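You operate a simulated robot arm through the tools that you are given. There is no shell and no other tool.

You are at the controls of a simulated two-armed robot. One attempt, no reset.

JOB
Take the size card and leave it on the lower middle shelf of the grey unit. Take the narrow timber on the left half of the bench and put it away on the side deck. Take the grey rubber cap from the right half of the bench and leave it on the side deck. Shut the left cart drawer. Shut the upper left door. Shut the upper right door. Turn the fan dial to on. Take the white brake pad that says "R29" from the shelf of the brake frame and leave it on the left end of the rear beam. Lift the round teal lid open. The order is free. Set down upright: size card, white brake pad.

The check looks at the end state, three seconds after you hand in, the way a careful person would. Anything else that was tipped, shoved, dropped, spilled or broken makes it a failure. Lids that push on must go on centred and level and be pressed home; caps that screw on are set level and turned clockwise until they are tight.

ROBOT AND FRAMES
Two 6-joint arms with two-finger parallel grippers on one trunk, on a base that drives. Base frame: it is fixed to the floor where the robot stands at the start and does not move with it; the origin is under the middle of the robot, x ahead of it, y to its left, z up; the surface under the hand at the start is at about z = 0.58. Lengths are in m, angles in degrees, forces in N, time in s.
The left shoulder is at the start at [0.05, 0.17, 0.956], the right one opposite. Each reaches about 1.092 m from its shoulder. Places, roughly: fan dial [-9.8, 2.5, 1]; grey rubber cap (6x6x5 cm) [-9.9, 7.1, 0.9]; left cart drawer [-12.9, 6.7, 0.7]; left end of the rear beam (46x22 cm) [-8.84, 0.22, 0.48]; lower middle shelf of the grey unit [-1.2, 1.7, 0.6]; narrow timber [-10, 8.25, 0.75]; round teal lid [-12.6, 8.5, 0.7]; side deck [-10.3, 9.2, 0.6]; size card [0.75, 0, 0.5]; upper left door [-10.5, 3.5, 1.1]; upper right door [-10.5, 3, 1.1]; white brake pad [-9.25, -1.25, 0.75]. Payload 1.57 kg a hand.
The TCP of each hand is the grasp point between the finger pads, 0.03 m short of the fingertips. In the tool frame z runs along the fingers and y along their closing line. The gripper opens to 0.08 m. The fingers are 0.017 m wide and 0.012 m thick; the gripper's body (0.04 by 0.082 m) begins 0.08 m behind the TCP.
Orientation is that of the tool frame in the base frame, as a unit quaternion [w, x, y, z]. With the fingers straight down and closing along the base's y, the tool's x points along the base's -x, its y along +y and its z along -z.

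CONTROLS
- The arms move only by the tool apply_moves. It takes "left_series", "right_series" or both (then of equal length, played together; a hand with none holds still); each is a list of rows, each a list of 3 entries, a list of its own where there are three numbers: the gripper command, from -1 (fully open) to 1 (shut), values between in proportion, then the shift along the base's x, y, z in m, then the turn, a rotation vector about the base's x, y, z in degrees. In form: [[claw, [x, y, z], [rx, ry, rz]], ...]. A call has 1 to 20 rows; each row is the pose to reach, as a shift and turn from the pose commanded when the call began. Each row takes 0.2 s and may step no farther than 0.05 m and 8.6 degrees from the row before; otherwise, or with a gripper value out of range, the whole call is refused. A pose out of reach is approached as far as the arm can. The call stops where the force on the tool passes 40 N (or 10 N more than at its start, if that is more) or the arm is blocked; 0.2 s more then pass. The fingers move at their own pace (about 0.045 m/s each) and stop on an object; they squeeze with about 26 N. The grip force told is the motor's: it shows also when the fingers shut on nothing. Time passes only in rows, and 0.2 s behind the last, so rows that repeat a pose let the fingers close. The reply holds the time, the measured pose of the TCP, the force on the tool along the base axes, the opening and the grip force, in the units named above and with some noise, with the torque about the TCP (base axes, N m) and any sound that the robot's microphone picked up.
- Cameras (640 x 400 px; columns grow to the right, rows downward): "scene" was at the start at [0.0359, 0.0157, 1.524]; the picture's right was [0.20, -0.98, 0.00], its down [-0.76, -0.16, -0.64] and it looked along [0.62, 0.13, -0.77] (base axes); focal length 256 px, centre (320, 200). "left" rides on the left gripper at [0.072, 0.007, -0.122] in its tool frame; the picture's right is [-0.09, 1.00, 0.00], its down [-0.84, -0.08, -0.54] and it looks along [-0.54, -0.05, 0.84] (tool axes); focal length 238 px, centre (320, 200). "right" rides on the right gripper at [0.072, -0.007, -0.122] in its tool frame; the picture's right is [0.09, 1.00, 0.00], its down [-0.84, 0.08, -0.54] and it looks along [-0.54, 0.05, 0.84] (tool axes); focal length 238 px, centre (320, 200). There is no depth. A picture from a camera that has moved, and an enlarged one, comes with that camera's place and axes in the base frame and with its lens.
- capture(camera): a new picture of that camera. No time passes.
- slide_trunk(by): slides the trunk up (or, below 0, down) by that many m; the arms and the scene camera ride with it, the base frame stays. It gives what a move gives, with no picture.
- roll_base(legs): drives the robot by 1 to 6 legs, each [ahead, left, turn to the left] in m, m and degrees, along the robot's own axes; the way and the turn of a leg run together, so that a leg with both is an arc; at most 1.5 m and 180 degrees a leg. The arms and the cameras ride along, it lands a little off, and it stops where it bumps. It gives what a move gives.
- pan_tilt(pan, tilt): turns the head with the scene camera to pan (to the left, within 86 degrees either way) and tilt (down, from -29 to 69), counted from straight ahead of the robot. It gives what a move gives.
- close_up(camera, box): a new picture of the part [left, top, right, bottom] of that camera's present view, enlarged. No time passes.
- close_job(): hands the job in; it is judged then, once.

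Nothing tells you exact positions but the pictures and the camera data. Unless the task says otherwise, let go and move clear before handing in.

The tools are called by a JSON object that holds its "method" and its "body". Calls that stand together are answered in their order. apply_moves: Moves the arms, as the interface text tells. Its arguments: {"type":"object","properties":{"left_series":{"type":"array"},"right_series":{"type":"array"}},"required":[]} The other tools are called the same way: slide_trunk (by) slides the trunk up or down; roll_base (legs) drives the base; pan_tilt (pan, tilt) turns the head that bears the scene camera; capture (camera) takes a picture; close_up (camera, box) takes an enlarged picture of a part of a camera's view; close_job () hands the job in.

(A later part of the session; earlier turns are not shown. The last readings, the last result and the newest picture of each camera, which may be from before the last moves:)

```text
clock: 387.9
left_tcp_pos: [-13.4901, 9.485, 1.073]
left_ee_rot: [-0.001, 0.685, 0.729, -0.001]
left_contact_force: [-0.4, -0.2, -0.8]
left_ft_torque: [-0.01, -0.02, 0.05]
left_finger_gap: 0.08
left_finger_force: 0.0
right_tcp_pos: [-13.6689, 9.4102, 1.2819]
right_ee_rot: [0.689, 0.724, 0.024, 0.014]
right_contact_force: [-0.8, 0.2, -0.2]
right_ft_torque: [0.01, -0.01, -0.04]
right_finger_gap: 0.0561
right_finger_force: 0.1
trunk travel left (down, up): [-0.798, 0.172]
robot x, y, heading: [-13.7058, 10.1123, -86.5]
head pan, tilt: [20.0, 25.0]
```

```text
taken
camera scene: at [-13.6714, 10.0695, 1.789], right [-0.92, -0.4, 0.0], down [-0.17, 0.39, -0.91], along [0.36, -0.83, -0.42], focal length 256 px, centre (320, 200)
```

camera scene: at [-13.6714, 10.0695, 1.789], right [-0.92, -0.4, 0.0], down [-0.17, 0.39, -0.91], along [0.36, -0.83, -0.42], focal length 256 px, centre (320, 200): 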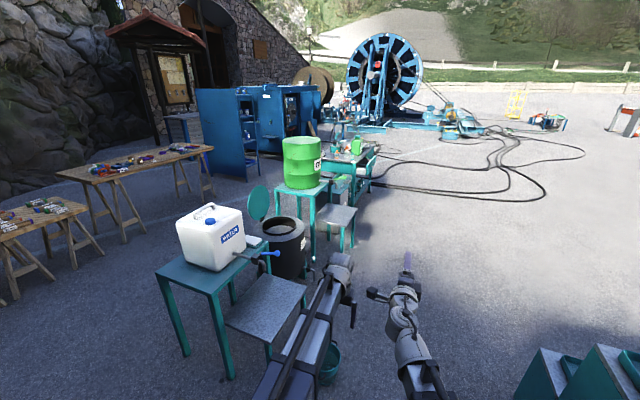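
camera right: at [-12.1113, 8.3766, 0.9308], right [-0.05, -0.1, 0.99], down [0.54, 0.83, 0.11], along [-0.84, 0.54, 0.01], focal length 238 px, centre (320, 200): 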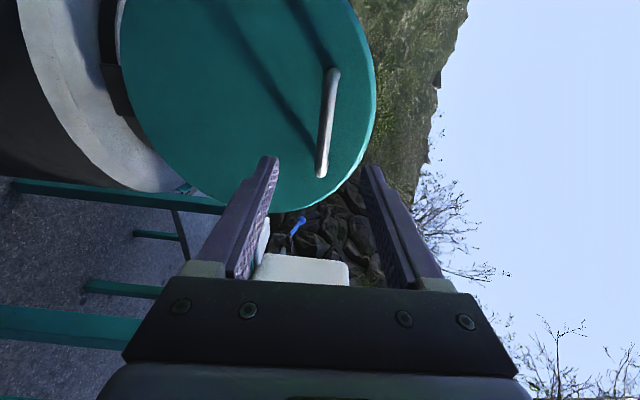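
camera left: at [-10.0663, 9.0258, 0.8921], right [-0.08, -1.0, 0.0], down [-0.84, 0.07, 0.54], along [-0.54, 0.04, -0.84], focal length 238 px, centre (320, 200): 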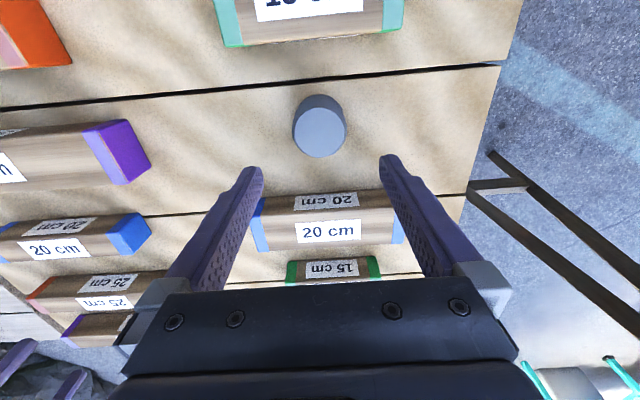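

From here I can see the cart's west side. Zooming in on it, the drum and the lid.

{"method": "close_up", "body": {"camera": "scene", "box": [230, 120, 410, 290]}}

{"method": "close_up", "body": {"camera": "scene", "box": [190, 60, 480, 200]}}

```text
2.35 times, centred on (320, 205) of scene
camera zoom: at [-13.6714, 10.0695, 1.789], right [-0.92, -0.4, 0.0], down [-0.17, 0.39, -0.91], along [0.36, -0.83, -0.42], focal length 603 px, centre (320, 188)
```

zoom: 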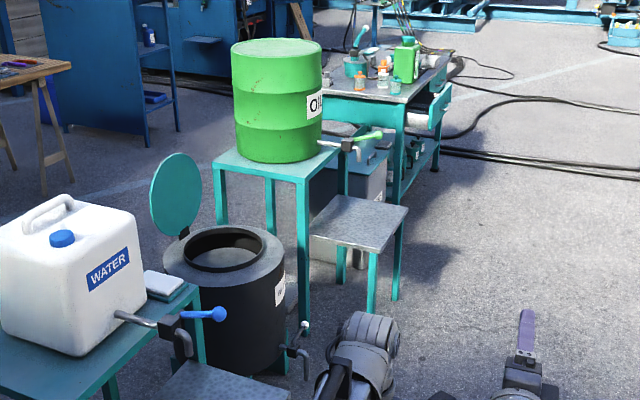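

```text
2.21 times, centred on (335, 130) of scene
camera zoom: at [-13.6714, 10.0695, 1.789], right [-0.92, -0.4, 0.0], down [-0.17, 0.39, -0.91], along [0.36, -0.83, -0.42], focal length 566 px, centre (287, 354)
```

zoom: 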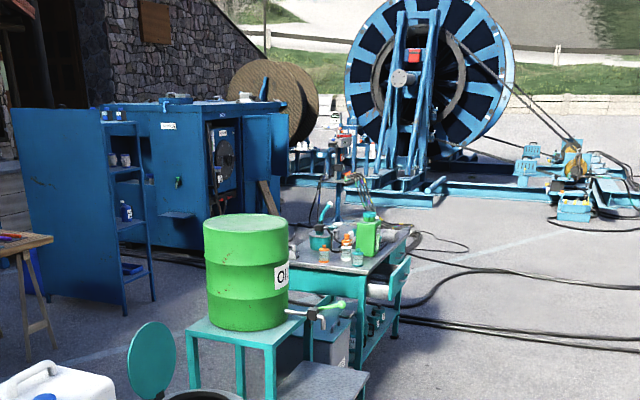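

The barrel's lid is standing open, and one drawer on the cart's west side sticks out, front near [-12.96, 6.65, 0.7]. I'll drive south to about [-13.88, 6.85] and turn to face it.

{"method": "roll_base", "body": {"legs": [[0, 0, -3.5], [0, -0.17, 0], [1.4, 0, 0], [1.4, 0, 0]]}}

{"method": "pan_tilt", "body": {"pan": 60, "tilt": 35}}

{"method": "capture", "body": {"camera": "scene"}}

```text
clock: 402.7
left_tcp_pos: [-13.7693, 6.7273, 1.0713]
left_ee_rot: [-0.001, 0.721, 0.693, -0.001]
left_contact_force: [-0.1, -0.1, 0.8]
left_ft_torque: [0.02, 0.03, -0.01]
left_finger_gap: 0.0801
left_finger_force: 0.1
right_tcp_pos: [-13.9544, 6.6714, 1.2815]
right_ee_rot: [0.689, 0.724, -0.013, -0.02]
right_contact_force: [-0.8, -0.6, -0.6]
right_ft_torque: [-0.02, 0.01, 0.0]
right_finger_gap: 0.0559
right_finger_force: 0.0
trunk travel left (down, up): [-0.798, 0.172]
robot x, y, heading: [-13.9213, 7.3771, -92.4]
head pan, tilt: [20.0, 25.0]
```

```text
clock: 403.8
left_tcp_pos: [-13.7705, 6.7275, 1.0718]
left_ee_rot: [-0.002, 0.721, 0.693, 0.0]
left_contact_force: [0.2, 0.3, -0.7]
left_ft_torque: [-0.01, -0.01, -0.02]
left_finger_gap: 0.08
left_finger_force: 0.1
right_tcp_pos: [-13.9551, 6.6715, 1.2814]
right_ee_rot: [0.689, 0.724, -0.013, -0.021]
right_contact_force: [0.6, 0.0, -0.2]
right_ft_torque: [-0.05, 0.01, 0.0]
right_finger_gap: 0.056
right_finger_force: 0.1
trunk travel left (down, up): [-0.798, 0.172]
robot x, y, heading: [-13.9237, 7.3774, -92.6]
head pan, tilt: [60.0, 35.0]
```

```text
taken
camera scene: at [-13.8446, 7.3683, 1.7732], right [-0.54, -0.84, 0.0], down [-0.48, 0.31, -0.82], along [0.69, -0.44, -0.57], focal length 256 px, centre (320, 200)
```

scene: 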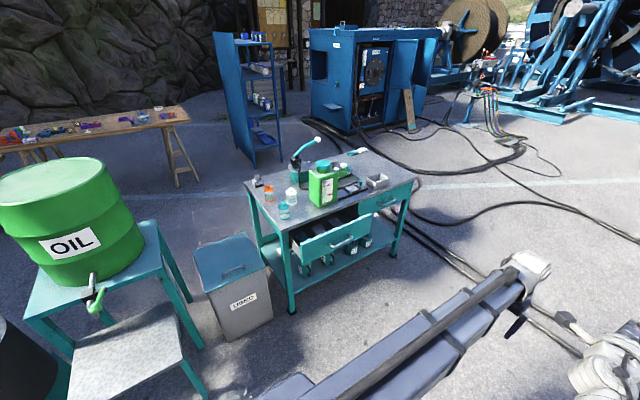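

I can see the left drawer standing open, with the right one closed. Zooming in for geometry.

{"method": "close_up", "body": {"camera": "scene", "box": [240, 140, 420, 320]}}

```text
2.22 times, centred on (330, 230) of scene
camera zoom: at [-13.8446, 7.3683, 1.7732], right [-0.54, -0.84, 0.0], down [-0.48, 0.31, -0.82], along [0.69, -0.44, -0.57], focal length 570 px, centre (298, 133)
```

zoom: 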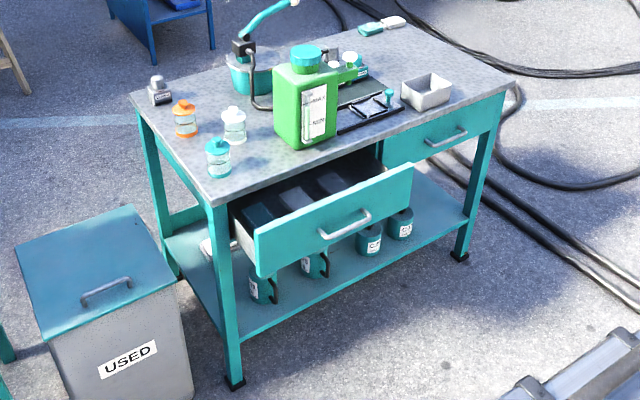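

The drawer front is at about x = -12.92, y 6.37..6.90, z of about 0.68, open by about 11 cm (the closed one is flush at x = -12.83). I'll push with the right fist at y of about 6.52, beside the handle.

{"method": "apply_moves", "body": {"right_series": [[1, [0, 0, 0], [0, 0, 0]], [1, [0, 0, 0], [0, 0, 0]], [1, [0, 0, 0], [0, 0, 0]], [1, [0, 0, 0], [0, 0, 0]]]}}

{"method": "roll_base", "body": {"legs": [[0.69, 0, 0], [0, 0, 92.4]]}}

{"method": "slide_trunk", "body": {"by": -0.55}}

{"method": "pan_tilt", "body": {"pan": 0, "tilt": 35}}

{"method": "capture", "body": {"camera": "scene"}}

{"method": "capture", "body": {"camera": "right"}}

```text
clock: 404.8
left_tcp_pos: [-13.7693, 6.7284, 1.0728]
left_ee_rot: [-0.002, 0.721, 0.693, 0.001]
left_contact_force: [0.8, 0.6, 0.1]
left_ft_torque: [0.02, 0.05, 0.02]
left_finger_gap: 0.0801
left_finger_force: 0.1
right_tcp_pos: [-13.9555, 6.6712, 1.2823]
right_ee_rot: [0.689, 0.725, -0.012, -0.02]
right_contact_force: [-0.3, -0.3, -0.4]
right_ft_torque: [0.01, 0.02, 0.0]
right_finger_gap: 0.0
right_finger_force: 17.5
trunk travel left (down, up): [-0.798, 0.172]
robot x, y, heading: [-13.9209, 7.3738, -92.5]
head pan, tilt: [60.0, 35.0]
```

```text
clock: 412.7
left_tcp_pos: [-13.3192, 6.8798, 1.0721]
left_ee_rot: [-0.001, -0.026, 1.0, -0.001]
left_contact_force: [-0.1, 0.3, 0.7]
left_ft_torque: [0.0, -0.01, 0.02]
left_finger_gap: 0.0798
left_finger_force: 0.0
right_tcp_pos: [-13.2474, 6.6996, 1.2805]
right_ee_rot: [0.48, 0.499, 0.526, 0.494]
right_contact_force: [-0.6, 0.9, -0.7]
right_ft_torque: [0.0, -0.01, 0.0]
right_finger_gap: 0.0002
right_finger_force: 21.1
trunk travel left (down, up): [-0.798, 0.172]
robot x, y, heading: [-13.9469, 6.6678, 2.6]
head pan, tilt: [60.0, 35.0]
```

```text
refused: -0.55 is not a number from -0.4 to 0.4
```

```text
clock: 414.0
left_tcp_pos: [-13.3191, 6.8801, 1.073]
left_ee_rot: [-0.001, -0.025, 1.0, -0.001]
left_contact_force: [-0.6, 0.6, -0.1]
left_ft_torque: [-0.03, 0.03, -0.03]
left_finger_gap: 0.0799
left_finger_force: 0.1
right_tcp_pos: [-13.2464, 6.6981, 1.281]
right_ee_rot: [0.48, 0.499, 0.526, 0.494]
right_contact_force: [-0.2, -0.1, 0.5]
right_ft_torque: [0.01, -0.01, -0.03]
right_finger_gap: 0.0
right_finger_force: 20.9
trunk travel left (down, up): [-0.798, 0.172]
robot x, y, heading: [-13.9518, 6.6717, 2.9]
head pan, tilt: [0.0, 35.0]
```

```text
taken
camera scene: at [-13.9022, 6.6723, 1.7732], right [0.05, -1.0, 0.0], down [-0.57, -0.03, -0.82], along [0.82, 0.04, -0.57], focal length 256 px, centre (320, 200)
```

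scene: 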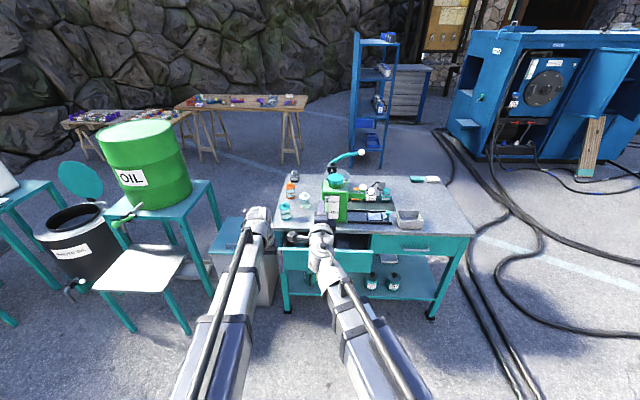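

```text
taken
camera right: at [-13.3715, 6.7657, 1.2806], right [0.05, 0.11, 0.99], down [-0.5, -0.86, 0.11], along [0.86, -0.5, 0.01], focal length 238 px, centre (320, 200)
```

right: 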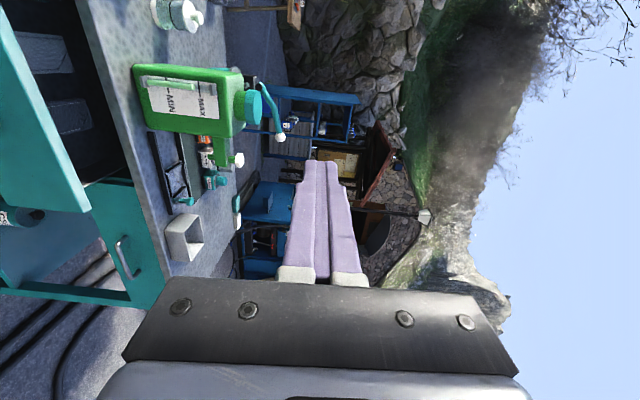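

Slide steps are limited to 0.4 m. I'll square up the heading, set the right fist to y of about 6.52, and lower in two steps.

{"method": "roll_base", "body": {"legs": [[0, 0, -2.8]]}}

{"method": "apply_moves", "body": {"right_series": [[1, [0.01, -0.04, 0], [0, 0, 0]], [1, [0.02, -0.08, 0], [0, 0, 0]], [1, [0.03, -0.12, 0], [0, 0, 0]], [1, [0.04, -0.15, 0], [0, 0, 0]]]}}

{"method": "slide_trunk", "body": {"by": -0.4}}

{"method": "slide_trunk", "body": {"by": -0.195}}

{"method": "capture", "body": {"camera": "scene"}}

{"method": "capture", "body": {"camera": "right"}}

```text
clock: 414.8
left_tcp_pos: [-13.3095, 6.8468, 1.0724]
left_ee_rot: [-0.001, -0.001, 1.0, -0.001]
left_contact_force: [0.6, 0.3, 0.2]
left_ft_torque: [0.02, -0.02, 0.0]
left_finger_gap: 0.0802
left_finger_force: 0.1
right_tcp_pos: [-13.2468, 6.6642, 1.2813]
right_ee_rot: [0.493, 0.512, 0.513, 0.482]
right_contact_force: [-0.2, -0.9, 0.7]
right_ft_torque: [0.0, 0.0, 0.02]
right_finger_gap: 0.0
right_finger_force: 21.4
trunk travel left (down, up): [-0.798, 0.172]
robot x, y, heading: [-13.9517, 6.6689, -0.1]
head pan, tilt: [0.0, 35.0]
```

```text
clock: 415.8
left_tcp_pos: [-13.3101, 6.8484, 1.0733]
left_ee_rot: [-0.002, -0.002, 1.0, -0.001]
left_contact_force: [0.0, -0.6, -0.3]
left_ft_torque: [-0.01, 0.02, -0.04]
left_finger_gap: 0.0797
left_finger_force: 0.1
right_tcp_pos: [-13.2055, 6.5118, 1.2807]
right_ee_rot: [0.492, 0.511, 0.514, 0.483]
right_contact_force: [-0.6, 0.5, 0.9]
right_ft_torque: [0.0, 0.02, 0.0]
right_finger_gap: 0.0
right_finger_force: 21.3
trunk travel left (down, up): [-0.798, 0.172]
robot x, y, heading: [-13.9507, 6.6687, -0.2]
head pan, tilt: [0.0, 35.0]
```

```text
clock: 419.6
left_tcp_pos: [-13.3095, 6.8475, 0.6736]
left_ee_rot: [-0.001, -0.001, 1.0, -0.001]
left_contact_force: [0.2, -0.6, 0.3]
left_ft_torque: [-0.03, 0.02, 0.03]
left_finger_gap: 0.0799
left_finger_force: 0.0
right_tcp_pos: [-13.2072, 6.5129, 0.8815]
right_ee_rot: [0.492, 0.512, 0.513, 0.482]
right_contact_force: [-0.3, 0.2, 0.5]
right_ft_torque: [-0.03, 0.0, 0.02]
right_finger_gap: 0.0001
right_finger_force: 21.5
trunk travel left (down, up): [-0.398, 0.572]
robot x, y, heading: [-13.952, 6.6718, -0.0]
head pan, tilt: [0.0, 35.0]
```

```text
clock: 421.8
left_tcp_pos: [-13.3102, 6.8483, 0.4768]
left_ee_rot: [-0.001, -0.001, 1.0, -0.001]
left_contact_force: [-0.5, 0.1, -0.5]
left_ft_torque: [-0.05, 0.04, 0.02]
left_finger_gap: 0.0799
left_finger_force: 0.0
right_tcp_pos: [-13.2055, 6.5119, 0.6866]
right_ee_rot: [0.492, 0.512, 0.513, 0.482]
right_contact_force: [0.0, -0.1, 0.5]
right_ft_torque: [0.04, 0.01, -0.03]
right_finger_gap: 0.0
right_finger_force: 21.3
trunk travel left (down, up): [-0.203, 0.767]
robot x, y, heading: [-13.9532, 6.6694, -0.4]
head pan, tilt: [0.0, 35.0]
```

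```text
taken
camera scene: at [-13.9022, 6.6699, 1.1783], right [0.0, -1.0, 0.0], down [-0.57, 0.0, -0.82], along [0.82, 0.0, -0.57], focal length 256 px, centre (320, 200)
```

scene: 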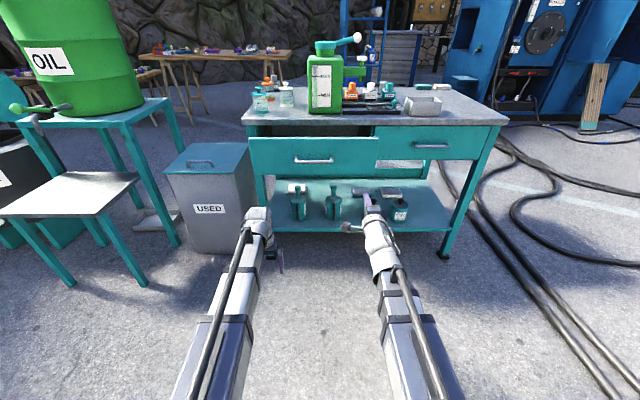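

```text
taken
camera right: at [-13.3272, 6.5847, 0.6855], right [0.05, 0.1, 0.99], down [-0.54, -0.83, 0.11], along [0.84, -0.54, 0.01], focal length 238 px, centre (320, 200)
```

right: 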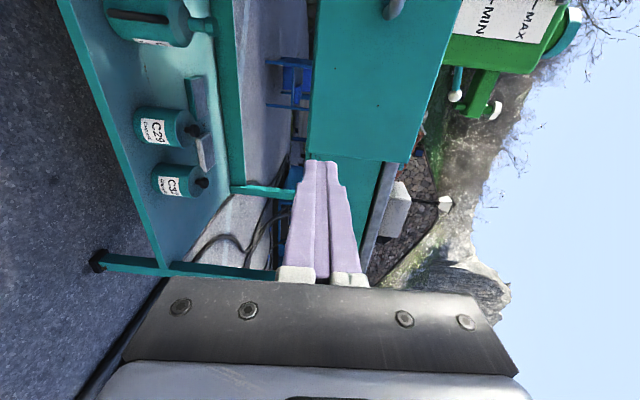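

The drawer panel spans roughly z 0.63..0.80, so I'll raise the fist to about 0.715 and extend straight ahead to push the drawer in.

{"method": "slide_trunk", "body": {"by": 0.028}}

{"method": "apply_moves", "body": {"right_series": [[1, [0.045, 0, 0], [0, 0, 0]], [1, [0.09, 0, 0], [0, 0, 0]], [1, [0.135, 0, 0], [0, 0, 0]], [1, [0.18, 0, 0], [0, 0, 0]], [1, [0.2, 0, 0], [0, 0, 0]]]}}

{"method": "capture", "body": {"camera": "right"}}

{"method": "capture", "body": {"camera": "scene"}}

```text
clock: 422.5
left_tcp_pos: [-13.3096, 6.8486, 0.5056]
left_ee_rot: [-0.001, -0.001, 1.0, 0.0]
left_contact_force: [0.8, -0.8, 0.4]
left_ft_torque: [0.02, 0.02, -0.02]
left_finger_gap: 0.0798
left_finger_force: 0.0
right_tcp_pos: [-13.2066, 6.5118, 0.7139]
right_ee_rot: [0.492, 0.511, 0.513, 0.483]
right_contact_force: [-0.5, 0.5, 0.0]
right_ft_torque: [0.02, 0.01, 0.01]
right_finger_gap: 0.0
right_finger_force: 21.5
trunk travel left (down, up): [-0.231, 0.739]
robot x, y, heading: [-13.9486, 6.6734, -0.3]
head pan, tilt: [0.0, 35.0]
```

```text
clock: 423.7
left_tcp_pos: [-13.3102, 6.8471, 0.5057]
left_ee_rot: [-0.001, -0.001, 1.0, -0.001]
left_contact_force: [0.3, 1.2, -0.1]
left_ft_torque: [0.02, -0.02, -0.02]
left_finger_gap: 0.08
left_finger_force: 0.1
right_tcp_pos: [-13.0027, 6.5125, 0.7132]
right_ee_rot: [0.492, 0.511, 0.514, 0.482]
right_contact_force: [0.2, 0.9, 0.6]
right_ft_torque: [0.01, 0.02, 0.01]
right_finger_gap: 0.0
right_finger_force: 21.5
trunk travel left (down, up): [-0.231, 0.739]
robot x, y, heading: [-13.9509, 6.6693, 0.0]
head pan, tilt: [0.0, 35.0]
```

```text
taken
camera right: at [-13.1239, 6.5857, 0.7133], right [0.05, 0.1, 0.99], down [-0.54, -0.83, 0.12], along [0.84, -0.54, 0.01], focal length 238 px, centre (320, 200)
```

right: 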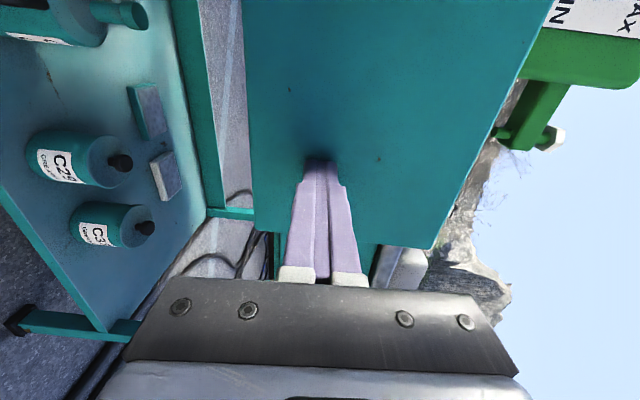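

```text
taken
camera scene: at [-13.9022, 6.6699, 1.2062], right [0.0, -1.0, 0.0], down [-0.57, 0.0, -0.82], along [0.82, 0.0, -0.57], focal length 256 px, centre (320, 200)
```

scene: 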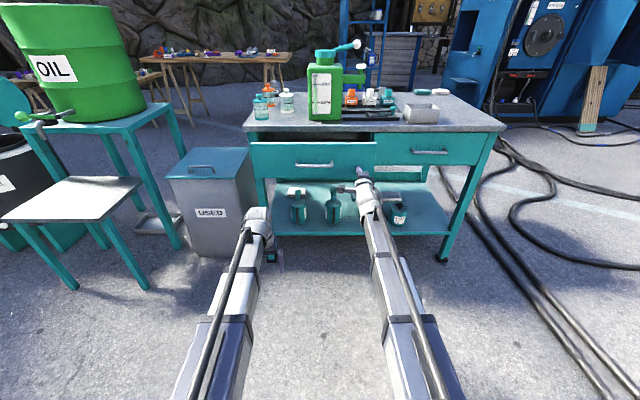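

The fist is right in front of the panel's lower part. Pushing on in small steps until it closes.

{"method": "apply_moves", "body": {"right_series": [[1, [0.02, 0, 0], [0, 0, 0]], [1, [0.04, 0, 0], [0, 0, 0]], [1, [0.06, 0, 0], [0, 0, 0]], [1, [0.08, 0, 0], [0, 0, 0]], [1, [0.1, 0, 0], [0, 0, 0]], [1, [0.12, 0, 0], [0, 0, 0]], [1, [0.14, 0, 0], [0, 0, 0]]]}}

{"method": "capture", "body": {"camera": "scene"}}

{"method": "capture", "body": {"camera": "right"}}

```text
clock: 425.2
left_tcp_pos: [-13.3094, 6.848, 0.507]
left_ee_rot: [0.0, -0.001, 1.0, -0.002]
left_contact_force: [-0.5, -0.7, -0.2]
left_ft_torque: [0.0, 0.02, -0.02]
left_finger_gap: 0.0799
left_finger_force: 0.1
right_tcp_pos: [-12.8785, 6.5147, 0.7145]
right_ee_rot: [0.492, 0.512, 0.514, 0.482]
right_contact_force: [-5.1, -0.3, 2.3]
right_ft_torque: [0.0, -0.09, 0.03]
right_finger_gap: 0.0001
right_finger_force: 21.3
trunk travel left (down, up): [-0.231, 0.739]
robot x, y, heading: [-13.953, 6.6692, -0.0]
head pan, tilt: [0.0, 35.0]
stopped in row 7 (right hand): the force on the tool passed its limit at 50 N (the readings are from after the stop); the commanded pose is now the measured one
```

```text
taken
camera scene: at [-13.9029, 6.67, 1.2063], right [0.0, -1.0, 0.0], down [-0.57, 0.0, -0.82], along [0.82, 0.0, -0.57], focal length 256 px, centre (320, 200)
```

scene: 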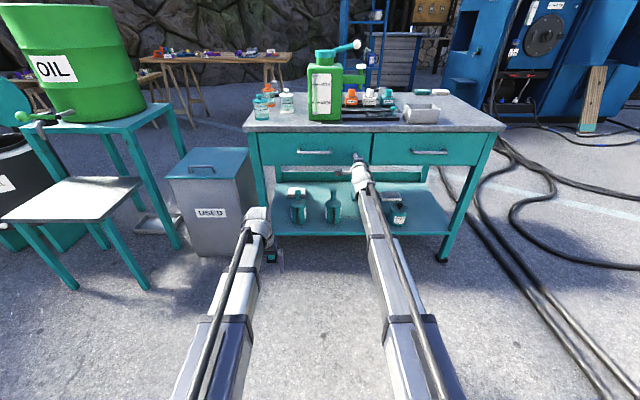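

```text
taken
camera right: at [-13.0002, 6.5866, 0.7138], right [0.05, 0.1, 0.99], down [-0.54, -0.83, 0.12], along [0.84, -0.54, 0.01], focal length 238 px, centre (320, 200)
```

right: 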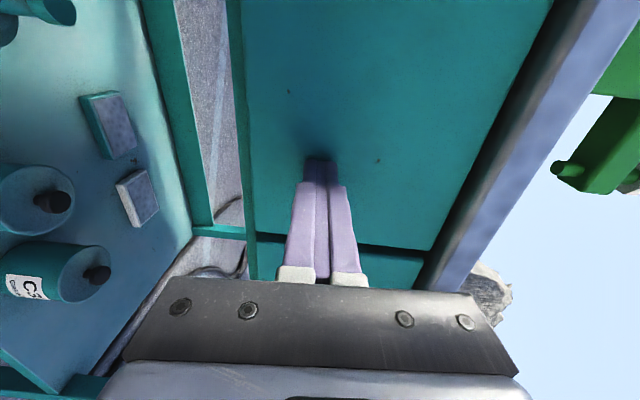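

It stopped with 50 N and looks flush with the other drawer. I'll back off a little and check it closely.

{"method": "apply_moves", "body": {"right_series": [[1, [-0.04, 0, 0], [0, 0, 0]], [1, [-0.08, 0, 0], [0, 0, 0]], [1, [-0.12, 0, 0], [0, 0, 0]]]}}

{"method": "close_up", "body": {"camera": "scene", "box": [230, 80, 520, 260]}}

{"method": "capture", "body": {"camera": "right"}}

```text
clock: 426.0
left_tcp_pos: [-13.3093, 6.8478, 0.5047]
left_ee_rot: [-0.001, -0.001, 1.0, -0.001]
left_contact_force: [-0.2, 0.4, -1.1]
left_ft_torque: [-0.02, 0.01, 0.0]
left_finger_gap: 0.08
left_finger_force: 0.2
right_tcp_pos: [-12.9997, 6.515, 0.7137]
right_ee_rot: [0.491, 0.512, 0.515, 0.481]
right_contact_force: [0.5, 0.1, 0.0]
right_ft_torque: [0.02, -0.01, -0.02]
right_finger_gap: 0.0
right_finger_force: 21.1
trunk travel left (down, up): [-0.231, 0.739]
robot x, y, heading: [-13.9518, 6.6706, -0.1]
head pan, tilt: [0.0, 35.0]
```

```text
2.21 times, centred on (375, 170) of scene
camera zoom: at [-13.902, 6.6699, 1.2062], right [0.0, -1.0, 0.0], down [-0.57, 0.0, -0.82], along [0.82, 0.0, -0.57], focal length 566 px, centre (199, 266)
```

zoom: 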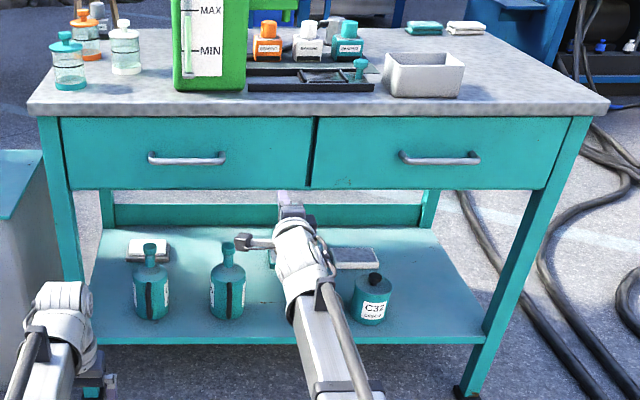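

```text
taken
camera right: at [-13.1215, 6.588, 0.7132], right [0.05, 0.1, 0.99], down [-0.54, -0.83, 0.12], along [0.84, -0.55, 0.01], focal length 238 px, centre (320, 200)
```

right: 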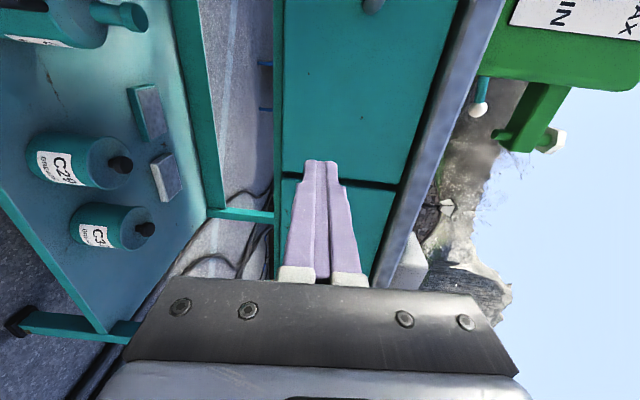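

Both drawers are flush, so the cart drawer is shut. Now the container. I'll raise the trunk for a high view of the cables and the container's west face.

{"method": "slide_trunk", "body": {"by": 0.4}}

{"method": "slide_trunk", "body": {"by": 0.3}}

{"method": "pan_tilt", "body": {"pan": -40, "tilt": 25}}

{"method": "capture", "body": {"camera": "scene"}}

{"method": "close_up", "body": {"camera": "scene", "box": [60, 60, 340, 220]}}

{"method": "close_up", "body": {"camera": "scene", "box": [300, 60, 640, 260]}}

```text
clock: 429.9
left_tcp_pos: [-13.3101, 6.8475, 0.9057]
left_ee_rot: [-0.001, -0.001, 1.0, -0.001]
left_contact_force: [-0.3, -0.7, 0.2]
left_ft_torque: [0.0, -0.01, 0.0]
left_finger_gap: 0.0801
left_finger_force: 0.0
right_tcp_pos: [-13.0006, 6.5154, 1.1133]
right_ee_rot: [0.492, 0.512, 0.514, 0.482]
right_contact_force: [0.6, 0.3, 0.0]
right_ft_torque: [-0.02, -0.02, 0.0]
right_finger_gap: 0.0001
right_finger_force: 21.1
trunk travel left (down, up): [-0.631, 0.339]
robot x, y, heading: [-13.9512, 6.67, -0.4]
head pan, tilt: [0.0, 35.0]
```

```text
clock: 432.9
left_tcp_pos: [-13.3094, 6.8468, 1.205]
left_ee_rot: [-0.001, 0.0, 1.0, -0.001]
left_contact_force: [0.0, 0.6, 0.2]
left_ft_torque: [0.0, -0.03, 0.02]
left_finger_gap: 0.0804
left_finger_force: 0.0
right_tcp_pos: [-13.0002, 6.5153, 1.4129]
right_ee_rot: [0.492, 0.512, 0.514, 0.482]
right_contact_force: [0.4, -0.2, 0.8]
right_ft_torque: [0.04, -0.01, -0.03]
right_finger_gap: 0.0
right_finger_force: 21.8
trunk travel left (down, up): [-0.931, 0.039]
robot x, y, heading: [-13.95, 6.6691, -0.2]
head pan, tilt: [0.0, 35.0]
```

```text
clock: 433.9
left_tcp_pos: [-13.3095, 6.8475, 1.2056]
left_ee_rot: [-0.001, -0.001, 1.0, -0.001]
left_contact_force: [0.0, -0.2, 0.5]
left_ft_torque: [0.05, -0.03, 0.01]
left_finger_gap: 0.0799
left_finger_force: 0.1
right_tcp_pos: [-13.0006, 6.5152, 1.4129]
right_ee_rot: [0.492, 0.512, 0.514, 0.482]
right_contact_force: [0.4, -0.2, 0.5]
right_ft_torque: [-0.01, 0.01, 0.01]
right_finger_gap: 0.0001
right_finger_force: 21.5
trunk travel left (down, up): [-0.931, 0.039]
robot x, y, heading: [-13.9521, 6.6736, 0.0]
head pan, tilt: [-40.0, 25.0]
```

```text
taken
camera scene: at [-13.9197, 6.6108, 1.922], right [-0.64, -0.77, 0.0], down [-0.32, 0.27, -0.91], along [0.69, -0.58, -0.42], focal length 256 px, centre (320, 200)
```

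scene: 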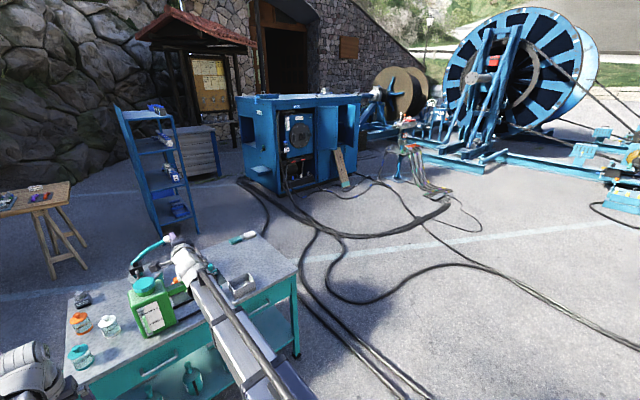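

```text
2.29 times, centred on (200, 140) of scene
camera zoom: at [-13.9197, 6.6108, 1.922], right [-0.64, -0.77, 0.0], down [-0.32, 0.27, -0.91], along [0.69, -0.58, -0.42], focal length 586 px, centre (594, 337)
```

zoom: 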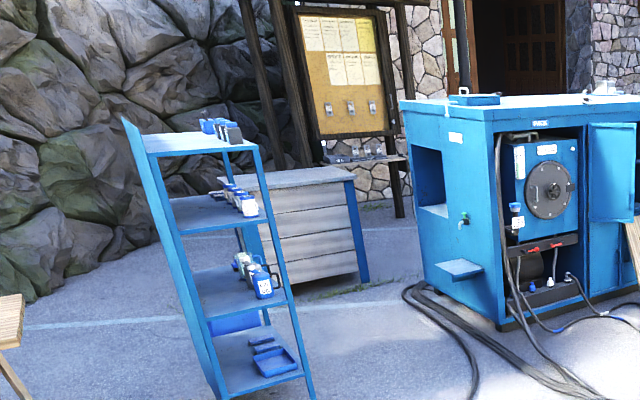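

```text
1.88 times, centred on (470, 160) of scene
camera zoom: at [-13.9197, 6.6108, 1.922], right [-0.64, -0.77, 0.0], down [-0.32, 0.27, -0.91], along [0.69, -0.58, -0.42], focal length 482 px, centre (38, 275)
```

zoom: 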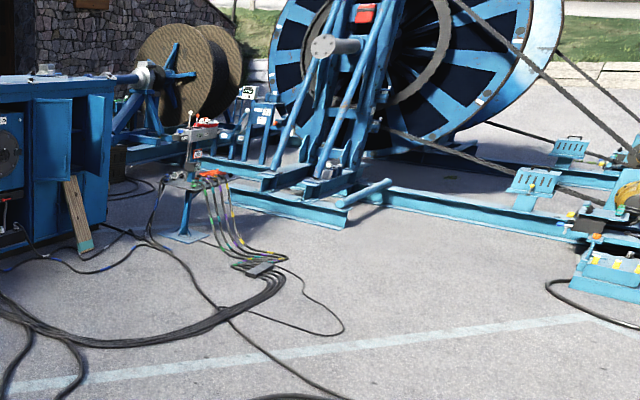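

I can see the container's west face with its fan unit and open doors, a leaning plank, and hoses on the ground in front. Let me look further south-west to find the cable extents.

{"method": "pan_tilt", "body": {"pan": -86, "tilt": 25}}

{"method": "capture", "body": {"camera": "scene"}}

{"method": "pan_tilt", "body": {"pan": -60, "tilt": 15}}

{"method": "capture", "body": {"camera": "scene"}}

{"method": "close_up", "body": {"camera": "scene", "box": [120, 80, 400, 280]}}

```text
clock: 435.1
left_tcp_pos: [-13.3091, 6.8464, 1.2047]
left_ee_rot: [-0.001, -0.001, 1.0, -0.001]
left_contact_force: [-0.6, -0.3, 0.5]
left_ft_torque: [-0.01, 0.02, -0.01]
left_finger_gap: 0.0799
left_finger_force: 0.0
right_tcp_pos: [-13.0006, 6.5155, 1.4146]
right_ee_rot: [0.492, 0.512, 0.514, 0.482]
right_contact_force: [-0.5, -0.3, -0.5]
right_ft_torque: [0.0, -0.02, -0.05]
right_finger_gap: 0.0
right_finger_force: 21.2
trunk travel left (down, up): [-0.931, 0.039]
robot x, y, heading: [-13.9518, 6.6676, -0.0]
head pan, tilt: [-85.9, 25.0]
```

```text
taken
camera scene: at [-13.9838, 6.5781, 1.922], right [-1.0, -0.07, 0.0], down [-0.03, 0.42, -0.91], along [0.06, -0.9, -0.42], focal length 256 px, centre (320, 200)
```

scene: 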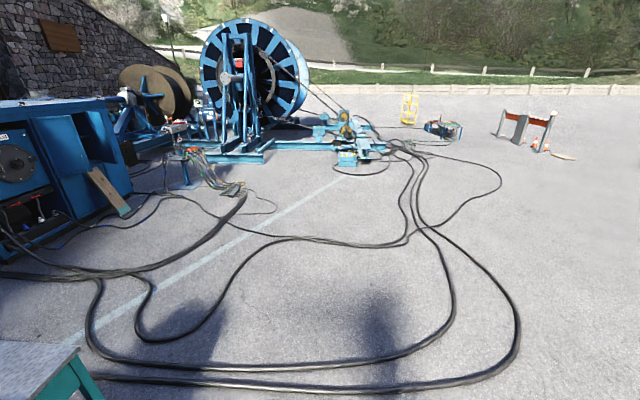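

```text
clock: 435.9
left_tcp_pos: [-13.3103, 6.848, 1.2056]
left_ee_rot: [-0.001, -0.001, 1.0, -0.001]
left_contact_force: [-0.5, -0.3, -0.6]
left_ft_torque: [0.02, 0.0, 0.0]
left_finger_gap: 0.0798
left_finger_force: 0.1
right_tcp_pos: [-13.0002, 6.5154, 1.4143]
right_ee_rot: [0.491, 0.512, 0.514, 0.482]
right_contact_force: [-0.4, -0.3, -0.2]
right_ft_torque: [0.01, 0.02, -0.01]
right_finger_gap: 0.0
right_finger_force: 21.1
trunk travel left (down, up): [-0.931, 0.039]
robot x, y, heading: [-13.9531, 6.6682, -0.2]
head pan, tilt: [-60.0, 15.0]
```

```text
taken
camera scene: at [-13.9437, 6.589, 1.9382], right [-0.87, -0.5, 0.0], down [-0.13, 0.22, -0.97], along [0.48, -0.84, -0.26], focal length 256 px, centre (320, 200)
```

scene: 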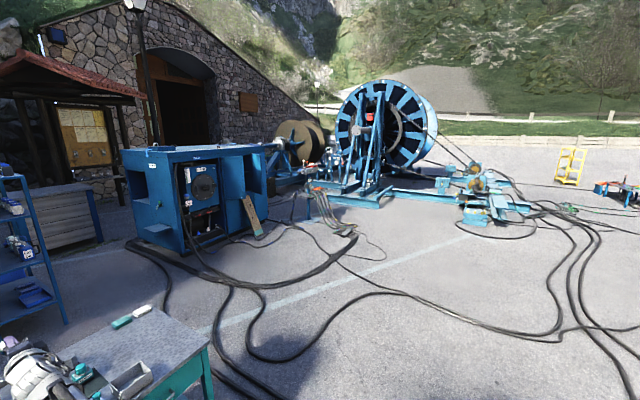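

```text
2.00 times, centred on (260, 180) of scene
camera zoom: at [-13.9437, 6.589, 1.9382], right [-0.87, -0.5, 0.0], down [-0.13, 0.22, -0.97], along [0.48, -0.84, -0.26], focal length 513 px, centre (440, 240)
```

zoom: 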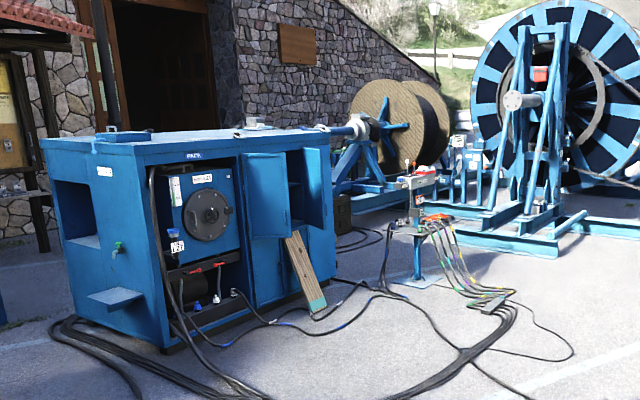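

The upper left and upper right doors belong to the cabinet beside the fan; both stand open toward the west. The outer cables are thin, so I'll retract the arm, turn south and test gently whether the base can roll over them.

{"method": "apply_moves", "body": {"right_series": [[1, [-0.045, 0, 0], [0, 0, 0]], [1, [-0.09, 0, 0], [0, 0, 0]], [1, [-0.135, 0, 0], [0, 0, 0]], [1, [-0.18, 0, 0], [0, 0, 0]]]}}

{"method": "roll_base", "body": {"legs": [[0, 0, -90], [0.7, 0, 0]]}}

{"method": "roll_base", "body": {"legs": [[0.5, 0, 0]]}}

{"method": "pan_tilt", "body": {"pan": 30, "tilt": 40}}

{"method": "capture", "body": {"camera": "scene"}}

```text
clock: 436.9
left_tcp_pos: [-13.3114, 6.8468, 1.2059]
left_ee_rot: [0.0, -0.001, 1.0, -0.001]
left_contact_force: [-0.8, -0.2, -0.2]
left_ft_torque: [-0.01, -0.03, 0.0]
left_finger_gap: 0.0799
left_finger_force: 0.0
right_tcp_pos: [-13.1815, 6.5141, 1.4154]
right_ee_rot: [0.492, 0.511, 0.514, 0.483]
right_contact_force: [0.6, -0.6, -0.6]
right_ft_torque: [0.01, 0.02, 0.03]
right_finger_gap: 0.0
right_finger_force: 21.7
trunk travel left (down, up): [-0.931, 0.039]
robot x, y, heading: [-13.954, 6.6681, -0.3]
head pan, tilt: [-60.0, 15.0]
```

```text
clock: 444.7
left_tcp_pos: [-13.794, 5.3, 1.2051]
left_ee_rot: [-0.001, 0.713, 0.701, 0.0]
left_contact_force: [0.3, -0.8, 0.5]
left_ft_torque: [0.01, 0.01, 0.0]
left_finger_gap: 0.0803
left_finger_force: 0.0
right_tcp_pos: [-14.1296, 5.1762, 1.4136]
right_ee_rot: [0.688, 0.725, -0.005, -0.013]
right_contact_force: [-0.2, 0.7, -0.3]
right_ft_torque: [0.03, -0.03, 0.01]
right_finger_gap: 0.0
right_finger_force: 20.9
trunk travel left (down, up): [-0.931, 0.039]
robot x, y, heading: [-13.9544, 5.946, -90.9]
head pan, tilt: [-60.0, 15.0]
```

```text
clock: 447.6
left_tcp_pos: [-13.8075, 4.8117, 1.2048]
left_ee_rot: [-0.001, 0.714, 0.7, 0.001]
left_contact_force: [0.3, -0.1, -0.4]
left_ft_torque: [0.03, 0.05, 0.01]
left_finger_gap: 0.0802
left_finger_force: 0.0
right_tcp_pos: [-14.1447, 4.6912, 1.4142]
right_ee_rot: [0.688, 0.726, -0.006, -0.015]
right_contact_force: [-0.9, -0.2, 0.1]
right_ft_torque: [0.02, 0.01, 0.0]
right_finger_gap: 0.0002
right_finger_force: 21.2
trunk travel left (down, up): [-0.931, 0.039]
robot x, y, heading: [-13.9722, 5.4616, -91.3]
head pan, tilt: [-60.0, 15.0]
```

```text
clock: 449.3
left_tcp_pos: [-13.8088, 4.8119, 1.2048]
left_ee_rot: [-0.002, 0.714, 0.7, 0.0]
left_contact_force: [0.4, 0.0, -0.5]
left_ft_torque: [0.01, -0.05, 0.05]
left_finger_gap: 0.0798
left_finger_force: 0.0
right_tcp_pos: [-14.1437, 4.6912, 1.4146]
right_ee_rot: [0.689, 0.725, -0.007, -0.014]
right_contact_force: [0.0, 0.1, 0.1]
right_ft_torque: [0.0, 0.03, 0.02]
right_finger_gap: 0.0
right_finger_force: 21.6
trunk travel left (down, up): [-0.931, 0.039]
robot x, y, heading: [-13.9724, 5.4546, -91.5]
head pan, tilt: [30.0, 40.0]
```

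```text
taken
camera scene: at [-13.9294, 5.4239, 1.8987], right [-0.88, -0.48, 0.0], down [-0.31, 0.56, -0.77], along [0.37, -0.67, -0.64], focal length 256 px, centre (320, 200)
```

scene: 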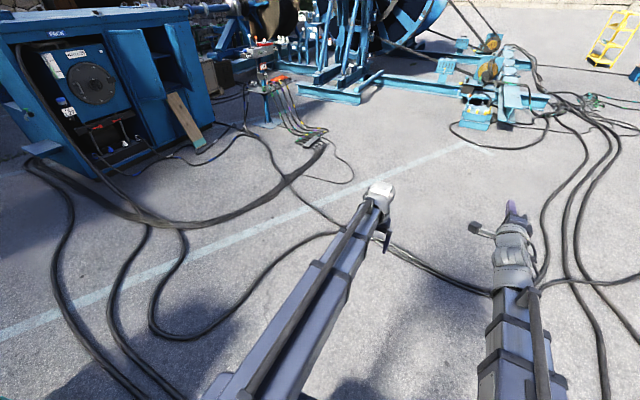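

The base rolls over the cables without any bump. Zooming in on the container's doors from here.

{"method": "close_up", "body": {"camera": "scene", "box": [0, 0, 260, 200]}}

{"method": "pan_tilt", "body": {"pan": 50, "tilt": 20}}

{"method": "capture", "body": {"camera": "scene"}}

{"method": "close_up", "body": {"camera": "scene", "box": [100, 80, 380, 280]}}

```text
2.00 times, centred on (130, 100) of scene
camera zoom: at [-13.9294, 5.4239, 1.8987], right [-0.88, -0.48, 0.0], down [-0.31, 0.56, -0.77], along [0.37, -0.67, -0.64], focal length 513 px, centre (700, 400)
```

zoom: 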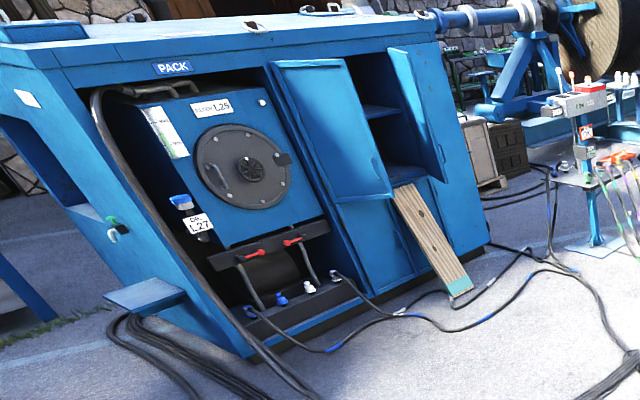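

```text
clock: 450.1
left_tcp_pos: [-13.8078, 4.8126, 1.2052]
left_ee_rot: [-0.001, 0.714, 0.7, 0.0]
left_contact_force: [0.4, 0.0, -0.8]
left_ft_torque: [0.01, -0.03, -0.01]
left_finger_gap: 0.0799
left_finger_force: 0.1
right_tcp_pos: [-14.1456, 4.6914, 1.4149]
right_ee_rot: [0.688, 0.725, -0.006, -0.015]
right_contact_force: [0.0, 1.0, 0.9]
right_ft_torque: [-0.01, -0.02, -0.02]
right_finger_gap: 0.0
right_finger_force: 21.1
trunk travel left (down, up): [-0.931, 0.039]
robot x, y, heading: [-13.9734, 5.4609, -91.4]
head pan, tilt: [50.0, 20.0]
```

```text
taken
camera scene: at [-13.9002, 5.4368, 1.93], right [-0.66, -0.75, 0.0], down [-0.26, 0.23, -0.94], along [0.7, -0.62, -0.34], focal length 256 px, centre (320, 200)
```

scene: 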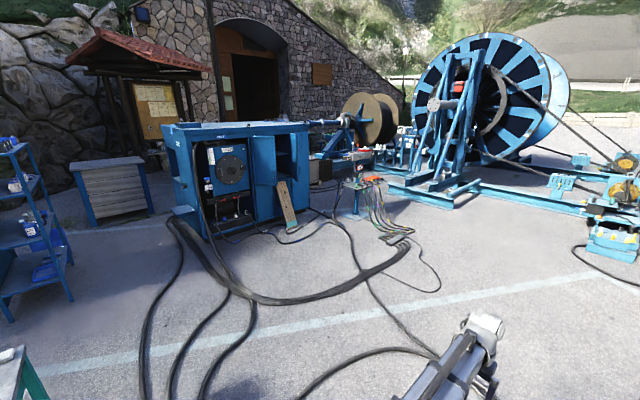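

```text
2.00 times, centred on (240, 180) of scene
camera zoom: at [-13.9002, 5.4368, 1.93], right [-0.66, -0.75, 0.0], down [-0.26, 0.23, -0.94], along [0.7, -0.62, -0.34], focal length 513 px, centre (480, 240)
```

zoom: 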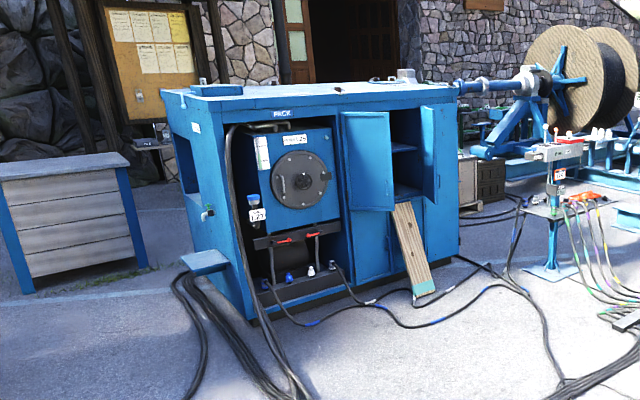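

Upper left and right doors are hinged at the outer sides of the upper cabinet opening; a plank leans in front below. I'll move to face the cabinet from the west at about [-12.6, 3.45].

{"method": "roll_base", "body": {"legs": [[1.0, 0, 0], [0.95, 0, 0], [0, 0, 91.2], [1.2, 0, 0]]}}

{"method": "pan_tilt", "body": {"pan": 0, "tilt": 25}}

{"method": "capture", "body": {"camera": "scene"}}

{"method": "close_up", "body": {"camera": "scene", "box": [240, 80, 480, 300]}}

```text
clock: 469.4
left_tcp_pos: [-12.2187, 3.6514, 1.2049]
left_ee_rot: [-0.001, 0.008, 1.0, -0.001]
left_contact_force: [0.7, 0.0, 1.1]
left_ft_torque: [0.02, 0.04, 0.0]
left_finger_gap: 0.0798
left_finger_force: 0.0
right_tcp_pos: [-12.0947, 3.3169, 1.4138]
right_ee_rot: [0.496, 0.515, 0.51, 0.478]
right_contact_force: [-0.6, 0.3, 0.8]
right_ft_torque: [0.0, 0.01, -0.01]
right_finger_gap: 0.0001
right_finger_force: 21.5
trunk travel left (down, up): [-0.931, 0.039]
robot x, y, heading: [-12.864, 3.4892, -1.2]
head pan, tilt: [50.0, 20.0]
```

```text
clock: 470.6
left_tcp_pos: [-12.2182, 3.6516, 1.2052]
left_ee_rot: [-0.001, 0.008, 1.0, -0.001]
left_contact_force: [-0.3, -0.4, -0.3]
left_ft_torque: [-0.01, -0.03, 0.02]
left_finger_gap: 0.08
left_finger_force: 0.0
right_tcp_pos: [-12.0942, 3.3171, 1.4145]
right_ee_rot: [0.496, 0.515, 0.51, 0.478]
right_contact_force: [0.5, 1.2, -0.1]
right_ft_torque: [0.02, 0.02, -0.02]
right_finger_gap: 0.0
right_finger_force: 21.2
trunk travel left (down, up): [-0.931, 0.039]
robot x, y, heading: [-12.8612, 3.4876, -1.1]
head pan, tilt: [0.0, 25.0]
```

```text
taken
camera scene: at [-12.8095, 3.4847, 1.922], right [-0.02, -1.0, 0.0], down [-0.42, 0.01, -0.91], along [0.91, -0.02, -0.42], focal length 256 px, centre (320, 200)
```

scene: 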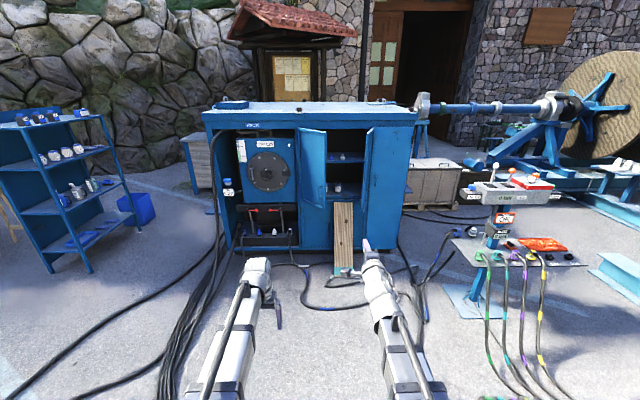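

```text
1.82 times, centred on (360, 190) of scene
camera zoom: at [-12.8095, 3.4847, 1.922], right [-0.02, -1.0, 0.0], down [-0.42, 0.01, -0.91], along [0.91, -0.02, -0.42], focal length 466 px, centre (247, 218)
```

zoom: 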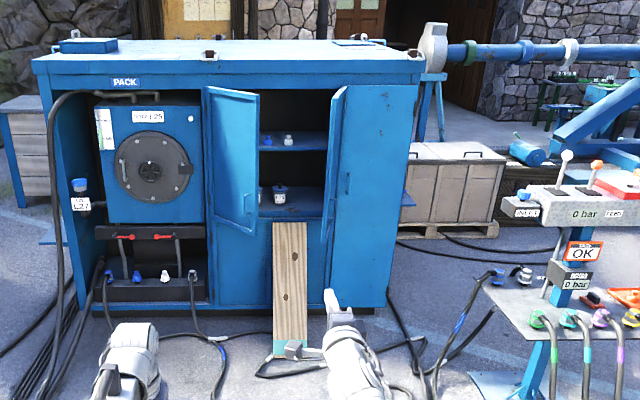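

Left door: hinge at about y = 3.65, about 45 degrees open with its free edge near [-10.60, 3.39]. Right door: hinge at about y = 2.93, about 68 degrees open with its free edge near [-10.62, 3.04]. Both span z 0.75–1.51. I'll swing the left arm aside and use the right fist from the west.

{"method": "apply_moves", "body": {"left_series": [[-1, [-0.0086, 0.0469, 0], [0, 0, 0]], [-1, [-0.0185, 0.0897, 0], [0, 0, 0]], [-1, [-0.0315, 0.1314, 0], [0, 0, 0]], [-1, [-0.0475, 0.1715, 0], [0, 0, 0]], [-1, [-0.0663, 0.2101, 0], [0, 0, 0]], [-1, [-0.0878, 0.2467, 0], [0, 0, 0]], [-1, [-0.1118, 0.2813, 0], [0, 0, 0]], [-1, [-0.1382, 0.3137, 0], [0, 0, 0]], [-1, [-0.1667, 0.3437, 0], [0, 0, 0]], [-1, [-0.197, 0.3713, 0], [0, 0, 0]], [-1, [-0.2292, 0.3962, 0], [0, 0, 0]], [-1, [-0.2628, 0.4184, 0], [0, 0, 0]], [-1, [-0.2977, 0.4377, 0], [0, 0, 0]], [-1, [-0.3336, 0.4542, 0], [0, 0, 0]], [-1, [-0.3703, 0.4678, 0], [0, 0, 0]], [-1, [-0.4076, 0.4785, 0], [0, 0, 0]], [-1, [-0.4452, 0.4862, 0], [0, 0, 0]], [-1, [-0.4829, 0.491, 0], [0, 0, 0]]]}}

{"method": "roll_base", "body": {"legs": [[0, 0, 1.1], [0.7, -0.07, 0], [0.45, -0.07, 0]]}}

{"method": "slide_trunk", "body": {"by": -0.2}}

{"method": "capture", "body": {"camera": "scene"}}

{"method": "capture", "body": {"camera": "right"}}

```text
clock: 474.4
left_tcp_pos: [-12.7018, 4.144, 1.2052]
left_ee_rot: [0.0, 0.007, 1.0, -0.001]
left_contact_force: [0.4, 0.0, -0.4]
left_ft_torque: [0.0, 0.0, 0.03]
left_finger_gap: 0.08
left_finger_force: 0.0
left hand out of reach, approached as far as the arm can: row 5, 9
right_tcp_pos: [-12.0957, 3.3161, 1.4148]
right_ee_rot: [0.496, 0.516, 0.509, 0.478]
right_contact_force: [-0.3, 0.0, 0.7]
right_ft_torque: [0.05, 0.02, 0.01]
right_finger_gap: 0.0
right_finger_force: 21.3
trunk travel left (down, up): [-0.931, 0.039]
robot x, y, heading: [-12.8632, 3.485, -1.1]
head pan, tilt: [0.0, 25.0]
```

```text
clock: 481.0
left_tcp_pos: [-11.5484, 3.9961, 1.2047]
left_ee_rot: [-0.001, 0.003, 1.0, 0.0]
left_contact_force: [-0.7, 0.6, -0.6]
left_ft_torque: [-0.02, 0.02, -0.03]
left_finger_gap: 0.0801
left_finger_force: 0.1
right_tcp_pos: [-10.9333, 3.1758, 1.4128]
right_ee_rot: [0.493, 0.513, 0.512, 0.481]
right_contact_force: [-0.4, 1.6, 0.6]
right_ft_torque: [0.02, -0.03, -0.01]
right_finger_gap: 0.0
right_finger_force: 21.4
trunk travel left (down, up): [-0.931, 0.039]
robot x, y, heading: [-11.7014, 3.3359, -0.5]
head pan, tilt: [0.0, 25.0]
```

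```text
clock: 483.1
left_tcp_pos: [-11.5487, 3.9967, 1.0056]
left_ee_rot: [-0.001, 0.003, 1.0, -0.001]
left_contact_force: [0.0, -0.4, 0.0]
left_ft_torque: [-0.02, 0.02, 0.0]
left_finger_gap: 0.0802
left_finger_force: 0.1
right_tcp_pos: [-10.9331, 3.176, 1.2144]
right_ee_rot: [0.494, 0.513, 0.512, 0.481]
right_contact_force: [0.8, -0.6, -0.2]
right_ft_torque: [0.0, 0.01, 0.0]
right_finger_gap: 0.0
right_finger_force: 20.9
trunk travel left (down, up): [-0.731, 0.239]
robot x, y, heading: [-11.7018, 3.3367, -0.5]
head pan, tilt: [0.0, 25.0]
```

```text
taken
camera scene: at [-11.6499, 3.3369, 1.722], right [-0.01, -1.0, 0.0], down [-0.42, 0.0, -0.91], along [0.91, -0.01, -0.42], focal length 256 px, centre (320, 200)
```

scene: 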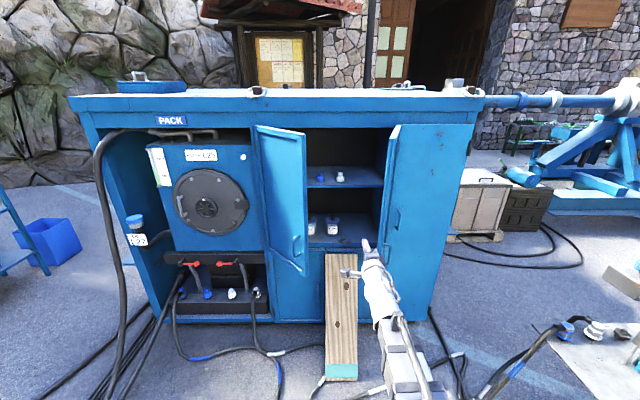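

```text
taken
camera right: at [-11.0538, 3.2493, 1.2135], right [0.05, 0.1, 0.99], down [-0.55, -0.83, 0.12], along [0.83, -0.55, 0.01], focal length 238 px, centre (320, 200)
```

right: 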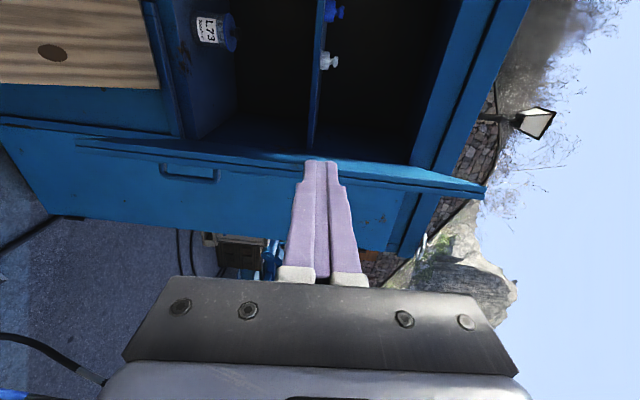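

Zooming in on both doors from here for accurate edges.

{"method": "close_up", "body": {"camera": "scene", "box": [230, 100, 430, 290]}}

```text
2.11 times, centred on (330, 195) of scene
camera zoom: at [-11.6499, 3.3369, 1.722], right [-0.01, -1.0, 0.0], down [-0.42, 0.0, -0.91], along [0.91, -0.01, -0.42], focal length 540 px, centre (299, 210)
```

zoom: 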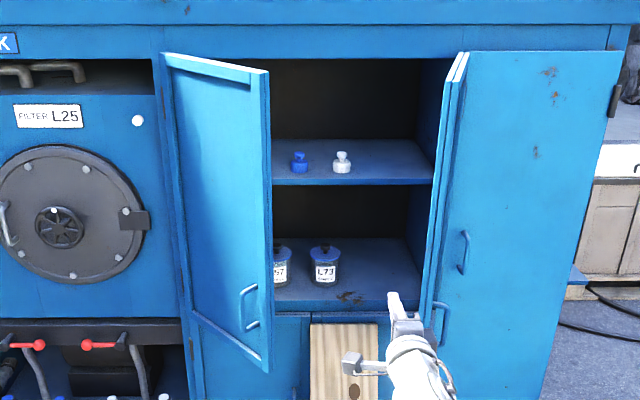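

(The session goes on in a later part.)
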